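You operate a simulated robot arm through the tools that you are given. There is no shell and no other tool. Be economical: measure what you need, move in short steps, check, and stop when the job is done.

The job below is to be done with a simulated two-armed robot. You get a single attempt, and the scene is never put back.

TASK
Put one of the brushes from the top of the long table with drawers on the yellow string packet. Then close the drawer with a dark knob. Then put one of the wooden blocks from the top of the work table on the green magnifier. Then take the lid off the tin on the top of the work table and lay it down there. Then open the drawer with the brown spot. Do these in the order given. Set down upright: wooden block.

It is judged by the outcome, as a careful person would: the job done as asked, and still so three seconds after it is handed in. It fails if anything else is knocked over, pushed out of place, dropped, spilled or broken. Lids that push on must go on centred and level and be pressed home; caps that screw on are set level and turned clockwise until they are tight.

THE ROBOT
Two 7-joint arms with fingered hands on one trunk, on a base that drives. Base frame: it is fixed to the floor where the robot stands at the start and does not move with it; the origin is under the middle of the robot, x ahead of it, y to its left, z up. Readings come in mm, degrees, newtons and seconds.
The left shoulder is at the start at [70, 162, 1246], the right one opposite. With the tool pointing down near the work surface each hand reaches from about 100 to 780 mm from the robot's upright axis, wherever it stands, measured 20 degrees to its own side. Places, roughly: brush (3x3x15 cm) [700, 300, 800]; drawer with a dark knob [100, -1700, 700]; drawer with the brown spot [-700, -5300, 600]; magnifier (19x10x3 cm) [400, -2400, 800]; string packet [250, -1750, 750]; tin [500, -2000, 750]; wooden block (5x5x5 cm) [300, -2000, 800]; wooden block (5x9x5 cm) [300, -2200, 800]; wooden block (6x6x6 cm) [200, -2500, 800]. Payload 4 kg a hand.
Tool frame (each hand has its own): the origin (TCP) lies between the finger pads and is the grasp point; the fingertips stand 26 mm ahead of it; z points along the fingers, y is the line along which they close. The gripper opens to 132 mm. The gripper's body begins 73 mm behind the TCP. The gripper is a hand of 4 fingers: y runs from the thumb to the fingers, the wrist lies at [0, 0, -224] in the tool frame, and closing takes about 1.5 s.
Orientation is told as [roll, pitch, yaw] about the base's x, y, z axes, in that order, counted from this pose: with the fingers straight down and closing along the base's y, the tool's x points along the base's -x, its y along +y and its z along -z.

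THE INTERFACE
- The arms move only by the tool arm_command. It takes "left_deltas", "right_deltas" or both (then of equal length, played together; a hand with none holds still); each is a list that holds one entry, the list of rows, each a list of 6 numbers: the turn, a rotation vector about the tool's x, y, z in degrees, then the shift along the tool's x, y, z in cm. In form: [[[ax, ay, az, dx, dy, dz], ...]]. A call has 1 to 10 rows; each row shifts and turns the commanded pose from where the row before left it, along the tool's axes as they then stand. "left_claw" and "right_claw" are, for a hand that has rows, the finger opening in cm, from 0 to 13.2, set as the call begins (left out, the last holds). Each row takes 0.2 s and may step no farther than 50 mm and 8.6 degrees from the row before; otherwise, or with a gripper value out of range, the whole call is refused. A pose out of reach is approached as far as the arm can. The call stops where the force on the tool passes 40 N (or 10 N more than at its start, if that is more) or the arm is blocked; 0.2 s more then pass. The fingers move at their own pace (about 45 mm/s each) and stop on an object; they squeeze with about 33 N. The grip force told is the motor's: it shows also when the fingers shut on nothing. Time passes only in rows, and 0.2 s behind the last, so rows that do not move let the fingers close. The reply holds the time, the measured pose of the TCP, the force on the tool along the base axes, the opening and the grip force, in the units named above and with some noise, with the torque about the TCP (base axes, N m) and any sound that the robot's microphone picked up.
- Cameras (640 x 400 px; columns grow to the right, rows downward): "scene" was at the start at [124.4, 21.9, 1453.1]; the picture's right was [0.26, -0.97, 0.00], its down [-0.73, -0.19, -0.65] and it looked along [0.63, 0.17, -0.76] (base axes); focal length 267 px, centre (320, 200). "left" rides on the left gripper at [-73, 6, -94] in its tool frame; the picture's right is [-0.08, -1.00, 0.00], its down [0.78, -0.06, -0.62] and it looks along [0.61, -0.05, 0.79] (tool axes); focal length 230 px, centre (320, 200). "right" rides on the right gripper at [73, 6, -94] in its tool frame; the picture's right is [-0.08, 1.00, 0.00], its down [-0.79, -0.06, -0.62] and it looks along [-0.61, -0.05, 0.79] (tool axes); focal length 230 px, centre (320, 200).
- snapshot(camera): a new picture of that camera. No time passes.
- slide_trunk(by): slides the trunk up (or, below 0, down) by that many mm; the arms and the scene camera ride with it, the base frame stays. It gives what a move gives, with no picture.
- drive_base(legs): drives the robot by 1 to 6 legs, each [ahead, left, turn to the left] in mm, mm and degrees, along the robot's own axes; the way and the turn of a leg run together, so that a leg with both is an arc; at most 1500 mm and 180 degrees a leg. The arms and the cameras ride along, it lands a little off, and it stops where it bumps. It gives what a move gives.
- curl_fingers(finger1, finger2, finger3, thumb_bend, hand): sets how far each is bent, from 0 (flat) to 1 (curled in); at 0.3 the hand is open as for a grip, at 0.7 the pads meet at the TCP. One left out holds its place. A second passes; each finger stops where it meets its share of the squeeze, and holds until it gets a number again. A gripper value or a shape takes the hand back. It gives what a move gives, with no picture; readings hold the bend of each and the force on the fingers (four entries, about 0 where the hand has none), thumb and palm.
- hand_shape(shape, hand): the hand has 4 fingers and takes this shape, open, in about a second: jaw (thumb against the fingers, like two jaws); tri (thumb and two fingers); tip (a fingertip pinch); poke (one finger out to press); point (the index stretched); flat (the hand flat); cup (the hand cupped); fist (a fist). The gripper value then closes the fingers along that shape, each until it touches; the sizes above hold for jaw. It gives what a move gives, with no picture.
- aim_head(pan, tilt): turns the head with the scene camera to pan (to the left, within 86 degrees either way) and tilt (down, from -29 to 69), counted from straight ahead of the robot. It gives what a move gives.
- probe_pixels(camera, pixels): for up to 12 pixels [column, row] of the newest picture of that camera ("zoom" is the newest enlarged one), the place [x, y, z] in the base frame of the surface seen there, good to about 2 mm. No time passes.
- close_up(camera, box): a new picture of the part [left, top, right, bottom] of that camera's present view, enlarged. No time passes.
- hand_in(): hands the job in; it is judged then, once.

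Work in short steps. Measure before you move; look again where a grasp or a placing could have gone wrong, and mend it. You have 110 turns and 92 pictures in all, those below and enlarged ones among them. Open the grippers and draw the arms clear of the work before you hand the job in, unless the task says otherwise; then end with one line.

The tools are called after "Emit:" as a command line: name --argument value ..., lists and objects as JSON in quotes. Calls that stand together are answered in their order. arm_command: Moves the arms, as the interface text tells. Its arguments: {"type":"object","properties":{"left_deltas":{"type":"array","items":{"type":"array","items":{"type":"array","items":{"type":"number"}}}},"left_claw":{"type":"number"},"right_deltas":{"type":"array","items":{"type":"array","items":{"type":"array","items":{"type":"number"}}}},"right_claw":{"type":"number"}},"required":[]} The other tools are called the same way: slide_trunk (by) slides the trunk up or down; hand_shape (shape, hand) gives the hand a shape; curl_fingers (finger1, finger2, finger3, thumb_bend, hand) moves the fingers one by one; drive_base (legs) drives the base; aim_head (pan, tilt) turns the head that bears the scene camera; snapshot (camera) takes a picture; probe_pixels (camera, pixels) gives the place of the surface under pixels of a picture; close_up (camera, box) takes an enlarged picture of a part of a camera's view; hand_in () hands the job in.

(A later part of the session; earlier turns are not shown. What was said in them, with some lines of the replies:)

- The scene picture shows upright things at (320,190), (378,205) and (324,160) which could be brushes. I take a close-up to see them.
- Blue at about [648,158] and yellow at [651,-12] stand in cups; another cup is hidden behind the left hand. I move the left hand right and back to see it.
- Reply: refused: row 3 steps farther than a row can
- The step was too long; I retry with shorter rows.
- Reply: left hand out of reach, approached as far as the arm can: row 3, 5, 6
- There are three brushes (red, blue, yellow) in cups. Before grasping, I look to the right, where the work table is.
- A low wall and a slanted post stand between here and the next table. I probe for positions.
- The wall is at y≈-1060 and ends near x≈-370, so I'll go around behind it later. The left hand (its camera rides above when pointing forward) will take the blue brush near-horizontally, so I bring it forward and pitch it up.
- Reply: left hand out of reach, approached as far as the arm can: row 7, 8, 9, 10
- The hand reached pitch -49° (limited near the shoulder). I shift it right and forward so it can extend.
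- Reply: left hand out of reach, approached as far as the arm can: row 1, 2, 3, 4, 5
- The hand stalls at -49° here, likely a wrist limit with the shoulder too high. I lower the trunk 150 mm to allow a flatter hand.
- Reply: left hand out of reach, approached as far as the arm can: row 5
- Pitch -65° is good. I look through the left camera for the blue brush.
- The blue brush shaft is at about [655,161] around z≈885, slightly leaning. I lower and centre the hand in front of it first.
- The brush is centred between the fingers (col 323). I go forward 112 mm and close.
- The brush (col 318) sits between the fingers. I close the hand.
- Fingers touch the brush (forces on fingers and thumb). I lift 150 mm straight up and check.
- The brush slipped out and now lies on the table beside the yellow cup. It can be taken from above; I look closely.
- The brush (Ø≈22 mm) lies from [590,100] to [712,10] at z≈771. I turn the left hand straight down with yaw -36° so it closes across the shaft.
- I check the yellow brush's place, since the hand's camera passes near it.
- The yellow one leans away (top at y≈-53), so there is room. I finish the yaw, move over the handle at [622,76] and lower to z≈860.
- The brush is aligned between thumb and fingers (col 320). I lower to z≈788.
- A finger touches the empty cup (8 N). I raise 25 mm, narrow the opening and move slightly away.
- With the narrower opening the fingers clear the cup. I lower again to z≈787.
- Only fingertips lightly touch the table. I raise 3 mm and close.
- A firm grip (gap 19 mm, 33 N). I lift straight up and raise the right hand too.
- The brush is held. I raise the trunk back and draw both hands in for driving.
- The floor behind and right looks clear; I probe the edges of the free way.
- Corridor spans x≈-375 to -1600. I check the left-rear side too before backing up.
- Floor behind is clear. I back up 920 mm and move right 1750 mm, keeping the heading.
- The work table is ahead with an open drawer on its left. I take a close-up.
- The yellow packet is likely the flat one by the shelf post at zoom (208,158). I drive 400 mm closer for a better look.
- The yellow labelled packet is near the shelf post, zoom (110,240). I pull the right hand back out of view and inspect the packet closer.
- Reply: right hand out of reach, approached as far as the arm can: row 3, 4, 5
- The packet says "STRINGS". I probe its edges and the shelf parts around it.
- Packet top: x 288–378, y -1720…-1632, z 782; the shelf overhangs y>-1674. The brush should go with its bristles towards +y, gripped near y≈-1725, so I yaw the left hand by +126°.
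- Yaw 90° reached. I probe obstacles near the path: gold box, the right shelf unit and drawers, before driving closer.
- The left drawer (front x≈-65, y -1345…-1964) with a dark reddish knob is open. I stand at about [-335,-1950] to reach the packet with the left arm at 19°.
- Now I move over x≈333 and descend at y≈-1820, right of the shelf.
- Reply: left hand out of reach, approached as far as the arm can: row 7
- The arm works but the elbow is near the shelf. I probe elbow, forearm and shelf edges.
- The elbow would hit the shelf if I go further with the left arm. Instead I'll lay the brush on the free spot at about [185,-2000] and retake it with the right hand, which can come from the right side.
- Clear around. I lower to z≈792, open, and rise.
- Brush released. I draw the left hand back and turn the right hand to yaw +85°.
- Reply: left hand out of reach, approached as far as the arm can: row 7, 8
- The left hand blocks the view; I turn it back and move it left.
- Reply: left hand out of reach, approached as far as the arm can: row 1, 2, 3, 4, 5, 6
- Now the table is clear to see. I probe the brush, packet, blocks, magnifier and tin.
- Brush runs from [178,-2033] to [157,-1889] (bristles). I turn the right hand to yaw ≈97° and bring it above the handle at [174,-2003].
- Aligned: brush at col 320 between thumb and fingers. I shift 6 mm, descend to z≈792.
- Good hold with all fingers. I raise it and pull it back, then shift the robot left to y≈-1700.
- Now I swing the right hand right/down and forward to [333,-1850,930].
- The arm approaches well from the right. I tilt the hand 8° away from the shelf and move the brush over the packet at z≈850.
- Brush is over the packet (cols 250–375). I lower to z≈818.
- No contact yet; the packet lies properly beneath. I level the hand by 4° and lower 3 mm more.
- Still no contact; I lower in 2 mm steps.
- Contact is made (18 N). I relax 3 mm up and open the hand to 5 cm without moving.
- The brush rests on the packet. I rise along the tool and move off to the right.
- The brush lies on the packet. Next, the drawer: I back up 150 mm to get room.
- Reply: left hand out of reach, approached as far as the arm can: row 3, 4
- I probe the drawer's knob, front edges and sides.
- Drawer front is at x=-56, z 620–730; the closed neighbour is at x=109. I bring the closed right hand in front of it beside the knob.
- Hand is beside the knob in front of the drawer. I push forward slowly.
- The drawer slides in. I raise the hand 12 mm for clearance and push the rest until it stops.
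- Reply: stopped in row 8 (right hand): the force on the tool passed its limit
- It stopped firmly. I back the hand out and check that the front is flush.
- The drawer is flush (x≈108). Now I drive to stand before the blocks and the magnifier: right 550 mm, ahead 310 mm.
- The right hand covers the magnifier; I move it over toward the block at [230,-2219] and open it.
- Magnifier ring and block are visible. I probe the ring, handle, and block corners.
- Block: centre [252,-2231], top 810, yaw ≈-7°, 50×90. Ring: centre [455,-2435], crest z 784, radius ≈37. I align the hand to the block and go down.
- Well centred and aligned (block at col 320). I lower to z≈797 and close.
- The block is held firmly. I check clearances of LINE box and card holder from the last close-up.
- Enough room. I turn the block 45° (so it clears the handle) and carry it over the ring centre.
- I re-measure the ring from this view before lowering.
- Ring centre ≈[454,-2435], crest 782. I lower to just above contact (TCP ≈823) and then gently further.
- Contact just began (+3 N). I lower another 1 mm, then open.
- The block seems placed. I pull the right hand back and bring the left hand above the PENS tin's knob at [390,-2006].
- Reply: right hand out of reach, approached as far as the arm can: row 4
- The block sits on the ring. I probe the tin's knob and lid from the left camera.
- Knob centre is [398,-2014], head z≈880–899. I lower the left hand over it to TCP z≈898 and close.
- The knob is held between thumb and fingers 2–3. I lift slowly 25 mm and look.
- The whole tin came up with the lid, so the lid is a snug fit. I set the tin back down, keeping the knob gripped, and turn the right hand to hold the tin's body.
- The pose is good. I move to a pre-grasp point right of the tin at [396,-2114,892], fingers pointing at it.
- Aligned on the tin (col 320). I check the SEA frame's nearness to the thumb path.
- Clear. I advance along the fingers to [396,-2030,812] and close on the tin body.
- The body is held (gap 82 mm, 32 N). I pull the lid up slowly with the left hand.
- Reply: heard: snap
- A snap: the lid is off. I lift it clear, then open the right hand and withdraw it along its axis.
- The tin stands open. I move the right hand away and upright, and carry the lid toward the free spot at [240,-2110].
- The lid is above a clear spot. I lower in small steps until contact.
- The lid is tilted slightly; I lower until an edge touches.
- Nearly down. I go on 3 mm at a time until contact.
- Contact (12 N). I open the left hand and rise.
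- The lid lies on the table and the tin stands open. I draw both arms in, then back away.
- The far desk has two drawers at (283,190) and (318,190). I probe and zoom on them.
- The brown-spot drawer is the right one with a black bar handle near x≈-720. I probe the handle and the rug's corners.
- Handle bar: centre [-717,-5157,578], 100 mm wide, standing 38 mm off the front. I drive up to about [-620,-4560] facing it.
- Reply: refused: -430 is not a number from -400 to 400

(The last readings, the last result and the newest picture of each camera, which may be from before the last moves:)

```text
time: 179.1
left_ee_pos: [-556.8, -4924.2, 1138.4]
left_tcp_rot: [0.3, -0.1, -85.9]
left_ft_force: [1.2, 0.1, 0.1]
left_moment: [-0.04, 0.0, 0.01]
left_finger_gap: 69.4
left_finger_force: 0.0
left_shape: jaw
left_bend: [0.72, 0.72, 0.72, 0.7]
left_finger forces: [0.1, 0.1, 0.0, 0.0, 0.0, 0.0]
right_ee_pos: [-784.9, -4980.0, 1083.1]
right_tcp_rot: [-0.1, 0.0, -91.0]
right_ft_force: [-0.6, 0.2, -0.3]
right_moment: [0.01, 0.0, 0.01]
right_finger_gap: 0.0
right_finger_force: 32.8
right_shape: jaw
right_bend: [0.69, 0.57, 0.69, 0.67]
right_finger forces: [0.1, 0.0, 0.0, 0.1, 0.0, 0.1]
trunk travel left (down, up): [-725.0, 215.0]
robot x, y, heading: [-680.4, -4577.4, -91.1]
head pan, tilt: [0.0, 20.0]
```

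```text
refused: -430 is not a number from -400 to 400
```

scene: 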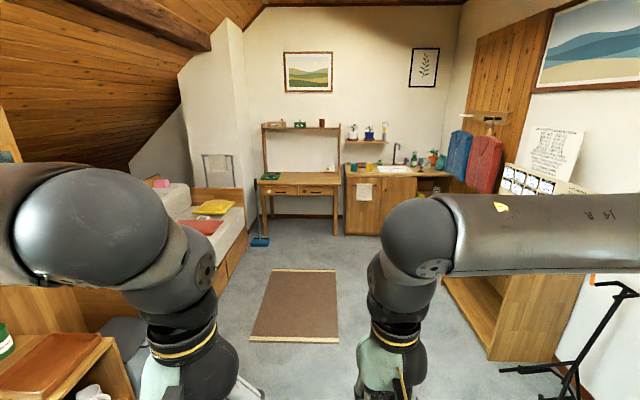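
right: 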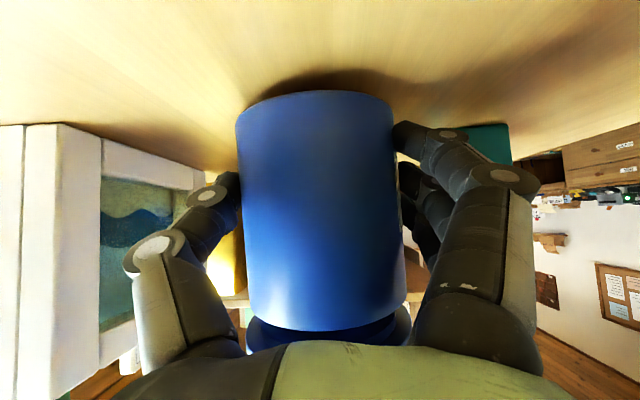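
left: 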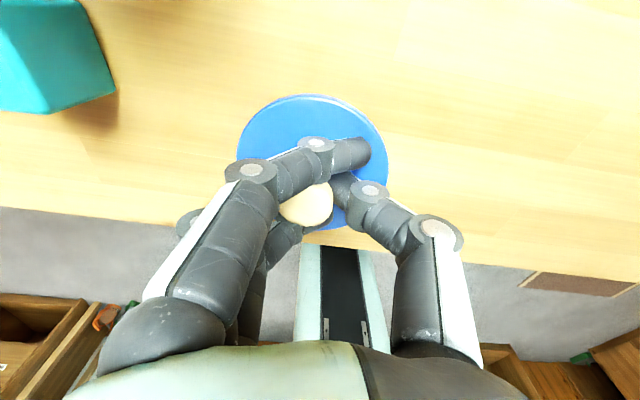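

I shift left 70 mm, lower the trunk, and turn the right hand by 86° about its axis before tipping it forward.

Emit:
drive_base --legs '[[0, 75, 1.1]]'

Emit:
slide_trunk --by -400

Emit:
arm_command --right_deltas '[[[0, 0, -8.6, 0, 0, 0], [0, 0, -8.6, 0, 0, 0], [0, 0, -8.6, 0, 0, 0], [0, 0, -8.6, 0, 0, 0], [0, 0, -8.6, 0, 0, 0], [0, 0, -8.6, 0, 0, 0], [0, 0, -8.6, 0, 0, 0], [0, 0, -8.6, 0, 0, 0], [0, 0, -8.6, 0, 0, 0], [0, 0, -8.6, 0, 0, 0]]]' --right_claw 7

Emit:
arm_command --right_deltas '[[[8, 0, 0, 0, -3, 0], [8, 0, 0, 0, -3, 0], [8, 0, 0, 0, 0, 0], [8, 0, 0, 0, 0, 0], [8, 0, 0, 0, 0, 0], [8, 0, 0, 0, 0, 0], [8, 0, 0, 0, 0, 0], [8, 0, 0, 0, 0, 0], [8, 0, 0, 0, 0, 0], [8, 0, 0, 0, 0, 0]]]'

```text
time: 180.1
left_ee_pos: [-477.7, -4914.6, 1140.7]
left_tcp_rot: [0.3, -0.4, -85.0]
left_ft_force: [-0.7, -0.3, -0.2]
left_moment: [-0.01, -0.01, 0.02]
left_finger_gap: 69.5
left_finger_force: 0.0
left_shape: jaw
left_bend: [0.72, 0.72, 0.72, 0.7]
left_finger forces: [0.1, 0.0, 0.0, 0.0, 0.0, 0.0]
right_ee_pos: [-707.1, -4974.0, 1085.4]
right_tcp_rot: [0.0, -0.3, -90.0]
right_ft_force: [-0.3, 0.1, 0.3]
right_moment: [0.0, -0.01, -0.01]
right_finger_gap: 0.0
right_finger_force: 32.8
right_shape: jaw
right_bend: [0.69, 0.57, 0.69, 0.67]
right_finger forces: [0.0, 0.0, 0.0, 0.0, 0.1, 0.0]
trunk travel left (down, up): [-725.0, 215.0]
robot x, y, heading: [-609.7, -4575.2, -89.8]
head pan, tilt: [0.0, 20.0]
```

```text
time: 183.9
left_ee_pos: [-474.2, -4902.6, 743.2]
left_tcp_rot: [0.1, -1.0, -85.0]
left_ft_force: [-0.5, 0.2, -0.6]
left_moment: [-0.02, -0.01, -0.03]
left_finger_gap: 69.6
left_finger_force: 0.1
left_shape: jaw
left_bend: [0.72, 0.72, 0.72, 0.7]
left_finger forces: [0.0, 0.0, 0.0, 0.0, 0.1, 0.0]
right_ee_pos: [-705.2, -4963.2, 689.7]
right_tcp_rot: [-0.2, -1.0, -90.0]
right_ft_force: [0.2, -0.6, 0.5]
right_moment: [-0.01, 0.03, 0.0]
right_finger_gap: 0.0
right_finger_force: 33.1
right_shape: jaw
right_bend: [0.69, 0.57, 0.69, 0.67]
right_finger forces: [0.0, 0.0, 0.0, 0.1, 0.0, 0.1]
trunk travel left (down, up): [-325.0, 615.0]
robot x, y, heading: [-608.5, -4574.9, -89.9]
head pan, tilt: [0.0, 20.0]
```

```text
time: 186.1
left_ee_pos: [-474.9, -4903.1, 742.4]
left_tcp_rot: [0.1, -1.0, -85.0]
left_ft_force: [0.1, -0.6, -0.8]
left_moment: [0.01, -0.03, -0.03]
left_finger_gap: 69.5
left_finger_force: 0.0
left_shape: jaw
left_bend: [0.72, 0.72, 0.72, 0.7]
left_finger forces: [0.0, 0.1, 0.1, 0.0, 0.0, 0.0]
right_ee_pos: [-705.0, -4963.4, 689.1]
right_tcp_rot: [-1.1, 0.1, -3.9]
right_ft_force: [0.4, -0.2, 0.2]
right_moment: [0.01, 0.04, -0.03]
right_finger_gap: 69.5
right_finger_force: 0.0
right_shape: jaw
right_bend: [0.72, 0.72, 0.72, 0.7]
right_finger forces: [0.0, 0.0, 0.1, 0.1, 0.0, 0.0]
trunk travel left (down, up): [-325.0, 615.0]
robot x, y, heading: [-610.3, -4576.1, -90.2]
head pan, tilt: [0.0, 20.0]
```

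```text
time: 188.5
left_ee_pos: [-475.4, -4895.6, 745.1]
left_tcp_rot: [0.1, -1.7, -85.0]
left_ft_force: [-0.3, 0.2, -0.3]
left_moment: [-0.05, 0.03, 0.01]
left_finger_gap: 69.5
left_finger_force: 0.0
left_shape: jaw
left_bend: [0.72, 0.72, 0.72, 0.7]
left_finger forces: [0.0, 0.0, 0.1, 0.0, 0.1, 0.0]
right_ee_pos: [-726.6, -5114.4, 774.6]
right_tcp_rot: [-79.2, -6.4, -8.6]
right_ft_force: [-0.2, -0.4, 0.2]
right_moment: [0.03, -0.03, -0.06]
right_finger_gap: 69.8
right_finger_force: 0.1
right_shape: jaw
right_bend: [0.72, 0.72, 0.72, 0.7]
right_finger forces: [0.1, 0.1, 0.0, 0.1, 0.0, 0.1]
right hand out of reach, approached as far as the arm can: row 6, 7, 8, 9, 10
trunk travel left (down, up): [-325.0, 615.0]
robot x, y, heading: [-613.4, -4577.6, -89.6]
head pan, tilt: [0.0, 20.0]
stopped in row 10 (right hand): the arm was blocked; the commanded pose is now the measured one
```

The hand now points at the desk (nearly horizontal). Keeping this arm pose, I back up 110 mm, lower the trunk 197 mm and look.

Emit:
drive_base --legs '[[-110, 0, 0]]'

Emit:
slide_trunk --by -197

Emit:
aim_head --pan -8 --tilt 25

Emit:
snapshot --camera "scene"

```text
time: 189.7
left_ee_pos: [-473.4, -4786.7, 746.6]
left_tcp_rot: [0.1, -1.6, -84.9]
left_ft_force: [0.1, 0.0, 0.3]
left_moment: [-0.01, 0.03, -0.01]
left_finger_gap: 69.7
left_finger_force: 0.1
left_shape: jaw
left_bend: [0.72, 0.72, 0.72, 0.7]
left_finger forces: [0.0, 0.1, 0.0, 0.0, 0.0, 0.0]
right_ee_pos: [-723.3, -5005.5, 777.8]
right_tcp_rot: [-79.4, -6.4, -8.3]
right_ft_force: [-0.9, 0.6, 0.7]
right_moment: [0.03, -0.02, 0.01]
right_finger_gap: 69.7
right_finger_force: 0.1
right_shape: jaw
right_bend: [0.72, 0.72, 0.72, 0.7]
right_finger forces: [0.1, 0.1, 0.1, 0.0, 0.1, 0.0]
trunk travel left (down, up): [-325.0, 615.0]
robot x, y, heading: [-607.3, -4466.0, -90.0]
head pan, tilt: [0.0, 20.0]
```

```text
time: 191.9
left_ee_pos: [-474.8, -4781.5, 551.5]
left_tcp_rot: [0.0, -1.9, -84.9]
left_ft_force: [-0.6, -0.5, 0.6]
left_moment: [0.02, -0.03, 0.01]
left_finger_gap: 69.6
left_finger_force: 0.0
left_shape: jaw
left_bend: [0.72, 0.72, 0.72, 0.7]
left_finger forces: [0.0, 0.0, 0.0, 0.0, 0.0, 0.1]
right_ee_pos: [-724.4, -5001.3, 584.3]
right_tcp_rot: [-79.8, -6.9, -8.4]
right_ft_force: [-0.1, 0.4, 0.0]
right_moment: [0.0, -0.05, -0.01]
right_finger_gap: 69.6
right_finger_force: 0.0
right_shape: jaw
right_bend: [0.72, 0.72, 0.72, 0.7]
right_finger forces: [0.0, 0.0, 0.1, 0.1, 0.1, 0.1]
trunk travel left (down, up): [-128.0, 812.0]
robot x, y, heading: [-612.9, -4464.7, -90.2]
head pan, tilt: [0.0, 20.0]
```

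```text
time: 192.6
left_ee_pos: [-474.4, -4781.7, 550.5]
left_tcp_rot: [0.1, -1.9, -84.8]
left_ft_force: [0.6, -0.8, 0.7]
left_moment: [-0.03, -0.01, 0.0]
left_finger_gap: 69.4
left_finger_force: 0.1
left_shape: jaw
left_bend: [0.72, 0.72, 0.72, 0.7]
left_finger forces: [0.0, 0.1, 0.1, 0.0, 0.0, 0.1]
right_ee_pos: [-724.0, -4999.3, 583.4]
right_tcp_rot: [-79.6, -7.0, -8.5]
right_ft_force: [-0.2, 0.5, 0.4]
right_moment: [-0.02, 0.0, -0.03]
right_finger_gap: 69.7
right_finger_force: 0.0
right_shape: jaw
right_bend: [0.72, 0.72, 0.72, 0.7]
right_finger forces: [0.1, 0.1, 0.0, 0.0, 0.0, 0.0]
trunk travel left (down, up): [-128.0, 812.0]
robot x, y, heading: [-611.2, -4466.1, -89.9]
head pan, tilt: [-8.0, 25.0]
```

```text
9 pictures are left
```

scene: 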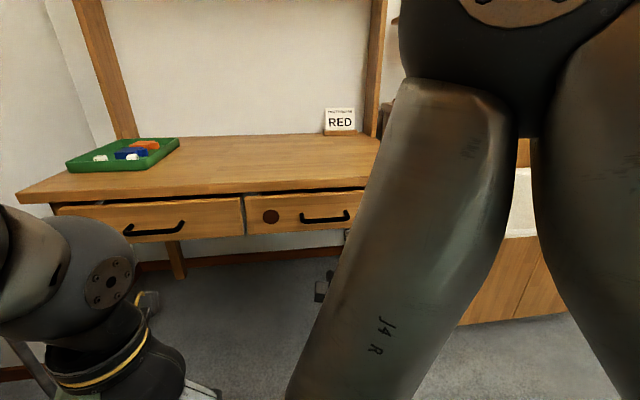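

The handle is visible at (325,217). I probe it, and view from the right hand's camera.

Emit:
probe_pixels --camera "scene" --pixels '[[325, 219], [303, 220], [347, 215], [310, 212], [271, 216], [300, 194]]'

Emit:
snapshot --camera "right"

```text
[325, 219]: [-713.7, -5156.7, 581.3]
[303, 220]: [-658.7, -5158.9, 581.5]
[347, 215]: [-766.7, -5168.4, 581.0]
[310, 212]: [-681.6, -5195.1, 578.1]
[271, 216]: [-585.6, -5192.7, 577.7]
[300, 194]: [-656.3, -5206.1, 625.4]
```

```text
8 pictures are left
```

right: 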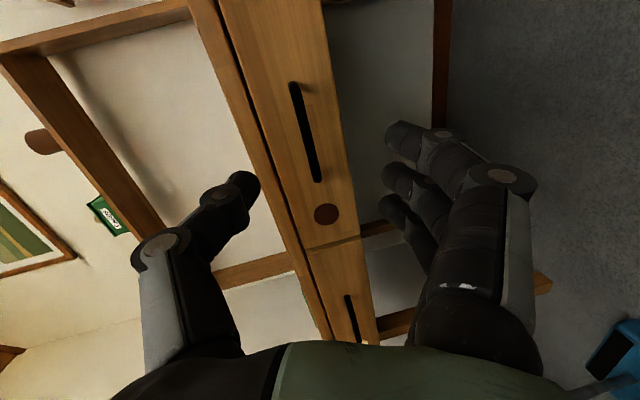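

I compute the offset: the hand must go ~154 mm along its axis with small side shifts. First I advance 110 mm.

Emit:
arm_command --right_deltas '[[[0, 0, 0, -0.82, -0.51, 2.75], [0, 0, 0, -0.82, -0.51, 2.75], [0, 0, 0, -0.82, -0.51, 2.75], [0, 0, 0, -0.82, -0.51, 2.75], [0, 0, 0, 0, 0, 0]]]'

Emit:
snapshot --camera "right"

```text
time: 193.8
left_ee_pos: [-474.8, -4783.0, 550.2]
left_tcp_rot: [0.1, -2.0, -84.9]
left_ft_force: [0.2, 0.2, -0.1]
left_moment: [-0.03, -0.01, -0.03]
left_finger_gap: 69.5
left_finger_force: 0.1
left_shape: jaw
left_bend: [0.72, 0.72, 0.72, 0.7]
left_finger forces: [0.0, 0.0, 0.0, 0.0, 0.1, 0.0]
right_ee_pos: [-709.0, -5114.6, 589.9]
right_tcp_rot: [-80.0, -6.4, -8.3]
right_ft_force: [-1.1, 0.0, 0.8]
right_moment: [0.02, -0.02, -0.01]
right_finger_gap: 70.1
right_finger_force: 0.0
right_shape: jaw
right_bend: [0.72, 0.72, 0.72, 0.7]
right_finger forces: [0.1, 0.0, 0.1, 0.0, 0.0, 0.1]
trunk travel left (down, up): [-128.0, 812.0]
robot x, y, heading: [-611.9, -4467.9, -90.0]
head pan, tilt: [-8.0, 25.0]
```

```text
7 pictures are left
```

right: 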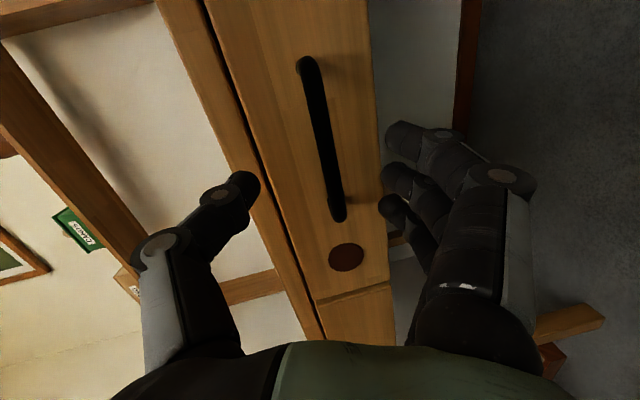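

The bar is between thumb and fingers. I narrow the opening to 4.5 cm and advance the last 42 mm.

Emit:
arm_command --right_deltas '[[[0, 0, 0, 0, 0, 0], [0, 0, 0, 0, 0, 0], [0, 0, 0, 0, 0, 0], [0, 0, 0, 0, 0.1, 1.5], [0, 0, 0, 0, 0.1, 1.5], [0, 0, 0, 0, 0.05, 1.0], [0, 0, 0, 0, 0, 0]]]' --right_claw 4.5

Emit:
snapshot --camera "right"

```text
time: 195.3
left_ee_pos: [-475.2, -4782.4, 550.9]
left_tcp_rot: [0.1, -2.0, -84.8]
left_ft_force: [0.0, -0.1, -0.5]
left_moment: [0.03, -0.04, -0.02]
left_finger_gap: 69.3
left_finger_force: 0.0
left_shape: jaw
left_bend: [0.72, 0.72, 0.72, 0.7]
left_finger forces: [0.0, 0.0, 0.1, 0.0, 0.1, 0.1]
right_ee_pos: [-712.6, -5155.0, 579.9]
right_tcp_rot: [-80.0, -6.5, -8.3]
right_ft_force: [0.3, -0.3, 0.5]
right_moment: [0.03, 0.02, 0.01]
right_finger_gap: 45.6
right_finger_force: 0.0
right_shape: jaw
right_bend: [0.73, 0.73, 0.73, 0.7]
right_finger forces: [0.0, 0.0, 0.1, 0.0, 0.0, 0.1]
trunk travel left (down, up): [-128.0, 812.0]
robot x, y, heading: [-612.2, -4467.7, -89.8]
head pan, tilt: [-8.0, 25.0]
```

```text
6 pictures are left
```

right: 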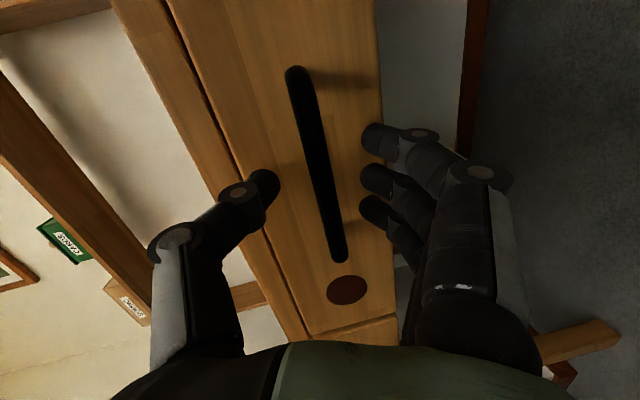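

The bar runs through the grasp centre (320,190). I close the hand on it.

Emit:
arm_command --right_deltas '[[[0, 0, 0, 0, 0, 0], [0, 0, 0, 0, 0, 0], [0, 0, 0, 0, 0, 0], [0, 0, 0, 0, 0, 0], [0, 0, 0, 0, 0, 0], [0, 0, 0, 0, 0, 0]]]' --right_claw 0

```text
time: 196.8
left_ee_pos: [-475.2, -4782.2, 551.8]
left_tcp_rot: [0.1, -2.0, -84.9]
left_ft_force: [-0.3, 0.0, 0.3]
left_moment: [0.0, 0.02, 0.02]
left_finger_gap: 69.5
left_finger_force: 0.0
left_shape: jaw
left_bend: [0.72, 0.72, 0.72, 0.7]
left_finger forces: [0.1, 0.0, 0.1, 0.0, 0.0, 0.1]
right_ee_pos: [-712.6, -5153.0, 579.5]
right_tcp_rot: [-79.8, -6.4, -8.1]
right_ft_force: [0.4, 1.0, -5.0]
right_moment: [0.05, 0.05, 0.09]
right_finger_gap: 0.0
right_finger_force: 33.1
right_shape: jaw
right_bend: [0.71, 0.67, 0.71, 0.73]
right_finger forces: [4.5, 0.0, 6.1, 0.1, 1.0, 0.1]
trunk travel left (down, up): [-128.0, 812.0]
robot x, y, heading: [-608.2, -4470.1, -89.8]
head pan, tilt: [-8.0, 25.0]
```

Fingers closed with light contact on the bar. I test by driving back 60 mm.

Emit:
drive_base --legs '[[-60, 0, 0]]'

Emit:
close_up --camera "right" --box '[120, 0, 560, 320]'

```text
time: 197.7
left_ee_pos: [-475.0, -4721.4, 552.0]
left_tcp_rot: [0.0, -2.0, -84.9]
left_ft_force: [-0.3, -0.2, 0.6]
left_moment: [-0.01, -0.03, 0.01]
left_finger_gap: 69.5
left_finger_force: 0.0
left_shape: jaw
left_bend: [0.72, 0.72, 0.72, 0.7]
left_finger forces: [0.1, 0.1, 0.1, 0.1, 0.0, 0.0]
right_ee_pos: [-711.8, -5094.3, 579.8]
right_tcp_rot: [-80.0, -6.5, -8.2]
right_ft_force: [-2.7, 1.2, -6.8]
right_moment: [-0.04, 0.09, 0.06]
right_finger_gap: 0.2
right_finger_force: 33.0
right_shape: jaw
right_bend: [0.71, 0.67, 0.71, 0.72]
right_finger forces: [4.9, 0.0, 8.4, 0.0, 1.1, 0.0]
trunk travel left (down, up): [-128.0, 812.0]
robot x, y, heading: [-606.4, -4403.9, -89.6]
head pan, tilt: [-8.0, 25.0]
```

```text
1.25 times, centred on (340, 160) of right
```

zoom: 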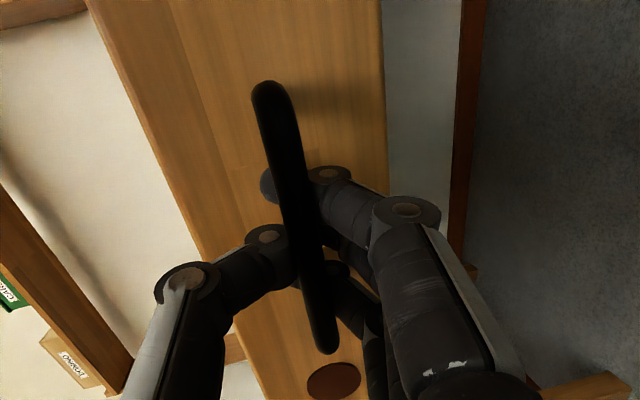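

The fingertips are hooked behind the bar and the drawer follows. I drive back 150 mm more.

Emit:
drive_base --legs '[[-150, 0, 0]]'

Emit:
snapshot --camera "scene"

Emit:
probe_pixels --camera "scene" --pixels '[[320, 245], [290, 235], [310, 225], [280, 250], [300, 250]]'

```text
time: 199.1
left_ee_pos: [-475.7, -4568.1, 549.5]
left_tcp_rot: [0.1, -2.0, -84.8]
left_ft_force: [0.8, -0.6, -0.2]
left_moment: [-0.01, 0.0, -0.01]
left_finger_gap: 69.3
left_finger_force: 0.0
left_shape: jaw
left_bend: [0.72, 0.72, 0.72, 0.7]
left_finger forces: [0.1, 0.0, 0.0, 0.0, 0.0, 0.0]
right_ee_pos: [-712.9, -4940.5, 577.8]
right_tcp_rot: [-80.0, -6.5, -8.1]
right_ft_force: [-5.5, -0.3, -0.5]
right_moment: [0.07, 0.14, -0.02]
right_finger_gap: 0.0
right_finger_force: 33.7
right_shape: jaw
right_bend: [0.71, 0.67, 0.71, 0.73]
right_finger forces: [4.7, 0.0, 6.2, 0.0, 3.5, 0.0]
trunk travel left (down, up): [-128.0, 812.0]
robot x, y, heading: [-609.9, -4254.4, -89.9]
head pan, tilt: [-8.0, 25.0]
```

```text
4 pictures are left
```

scene: 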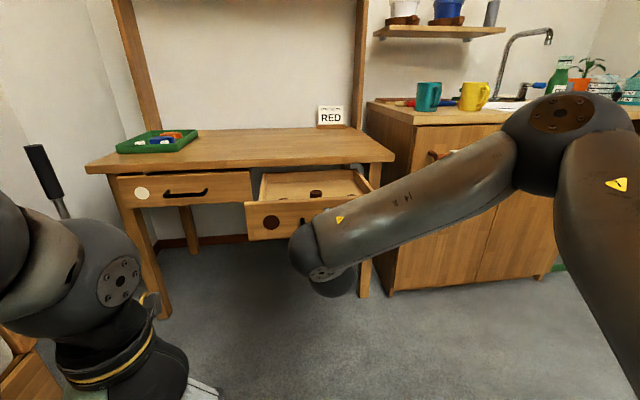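

```text
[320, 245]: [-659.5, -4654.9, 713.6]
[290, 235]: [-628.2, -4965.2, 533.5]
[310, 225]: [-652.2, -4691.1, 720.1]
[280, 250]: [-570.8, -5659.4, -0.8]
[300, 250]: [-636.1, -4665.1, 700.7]
```

The drawer is open ~225 mm. I open the hand and then back away.

Emit:
arm_command --right_deltas '[[[0, 0, 0, 0, 0, 0], [0, 0, 0, 0, 0, 0], [0, 0, 0, 0, 0, 0], [0, 0, 0, 0, 0, 0], [0, 0, 0, 0, 0, 0], [0, 0, 0, 0, 0, 0]]]' --right_claw 6

Emit:
snapshot --camera "right"

```text
time: 200.5
left_ee_pos: [-474.9, -4567.4, 548.6]
left_tcp_rot: [0.1, -2.0, -84.8]
left_ft_force: [0.1, 0.1, 0.6]
left_moment: [0.01, -0.02, 0.01]
left_finger_gap: 69.3
left_finger_force: 0.0
left_shape: jaw
left_bend: [0.72, 0.72, 0.72, 0.7]
left_finger forces: [0.0, 0.1, 0.0, 0.0, 0.0, 0.0]
right_ee_pos: [-712.1, -4941.1, 576.4]
right_tcp_rot: [-80.0, -6.5, -8.2]
right_ft_force: [-0.2, 1.3, -0.1]
right_moment: [0.0, 0.01, 0.03]
right_finger_gap: 59.3
right_finger_force: 0.1
right_shape: jaw
right_bend: [0.73, 0.73, 0.73, 0.7]
right_finger forces: [0.1, 0.1, 0.0, 0.0, 0.0, 0.1]
trunk travel left (down, up): [-128.0, 812.0]
robot x, y, heading: [-611.6, -4253.8, -89.7]
head pan, tilt: [-8.0, 25.0]
```

```text
3 pictures are left
```

right: 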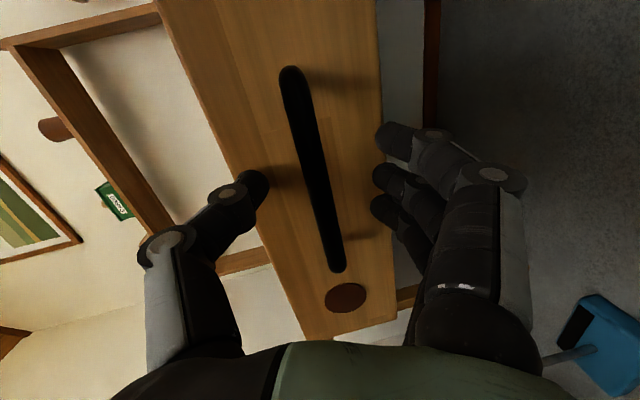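

The hand is free of the bar. I drive back 300 mm and take a last look.

Emit:
drive_base --legs '[[-300, 0, 0]]'

Emit:
snapshot --camera "scene"

```text
time: 202.6
left_ee_pos: [-475.8, -4262.2, 548.0]
left_tcp_rot: [0.1, -1.9, -84.6]
left_ft_force: [-0.3, 0.6, 0.6]
left_moment: [0.02, -0.01, -0.02]
left_finger_gap: 69.2
left_finger_force: 0.1
left_shape: jaw
left_bend: [0.72, 0.72, 0.72, 0.7]
left_finger forces: [0.1, 0.0, 0.0, 0.1, 0.0, 0.0]
right_ee_pos: [-713.2, -4635.2, 576.5]
right_tcp_rot: [-80.1, -6.6, -8.1]
right_ft_force: [-0.2, 0.2, 0.0]
right_moment: [0.01, -0.02, 0.0]
right_finger_gap: 59.8
right_finger_force: 0.0
right_shape: jaw
right_bend: [0.73, 0.73, 0.73, 0.7]
right_finger forces: [0.0, 0.0, 0.0, 0.0, 0.0, 0.0]
trunk travel left (down, up): [-128.0, 812.0]
robot x, y, heading: [-611.7, -3945.6, -89.9]
head pan, tilt: [-8.0, 25.0]
```

```text
2 pictures are left
```

scene: 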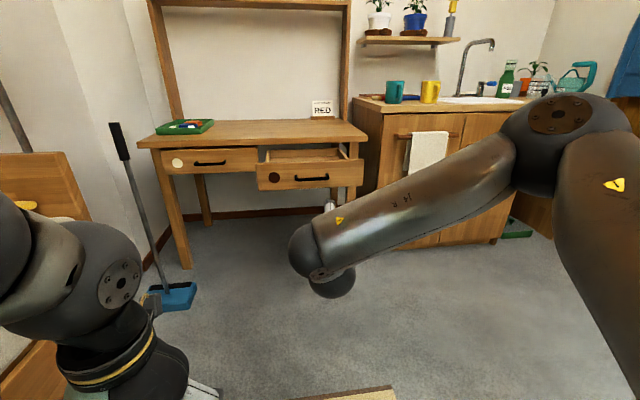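

The brown-spot drawer stands open, the hands are open and clear, and the broom and other things are undisturbed. I hand in.

Emit:
hand_in

```text
The job is handed in.
```

I did all five steps in the order you gave and handed the job in. At first the blue brush slipped from the hand and fell onto the long table; I picked it up again and laid it on the yellow packet.
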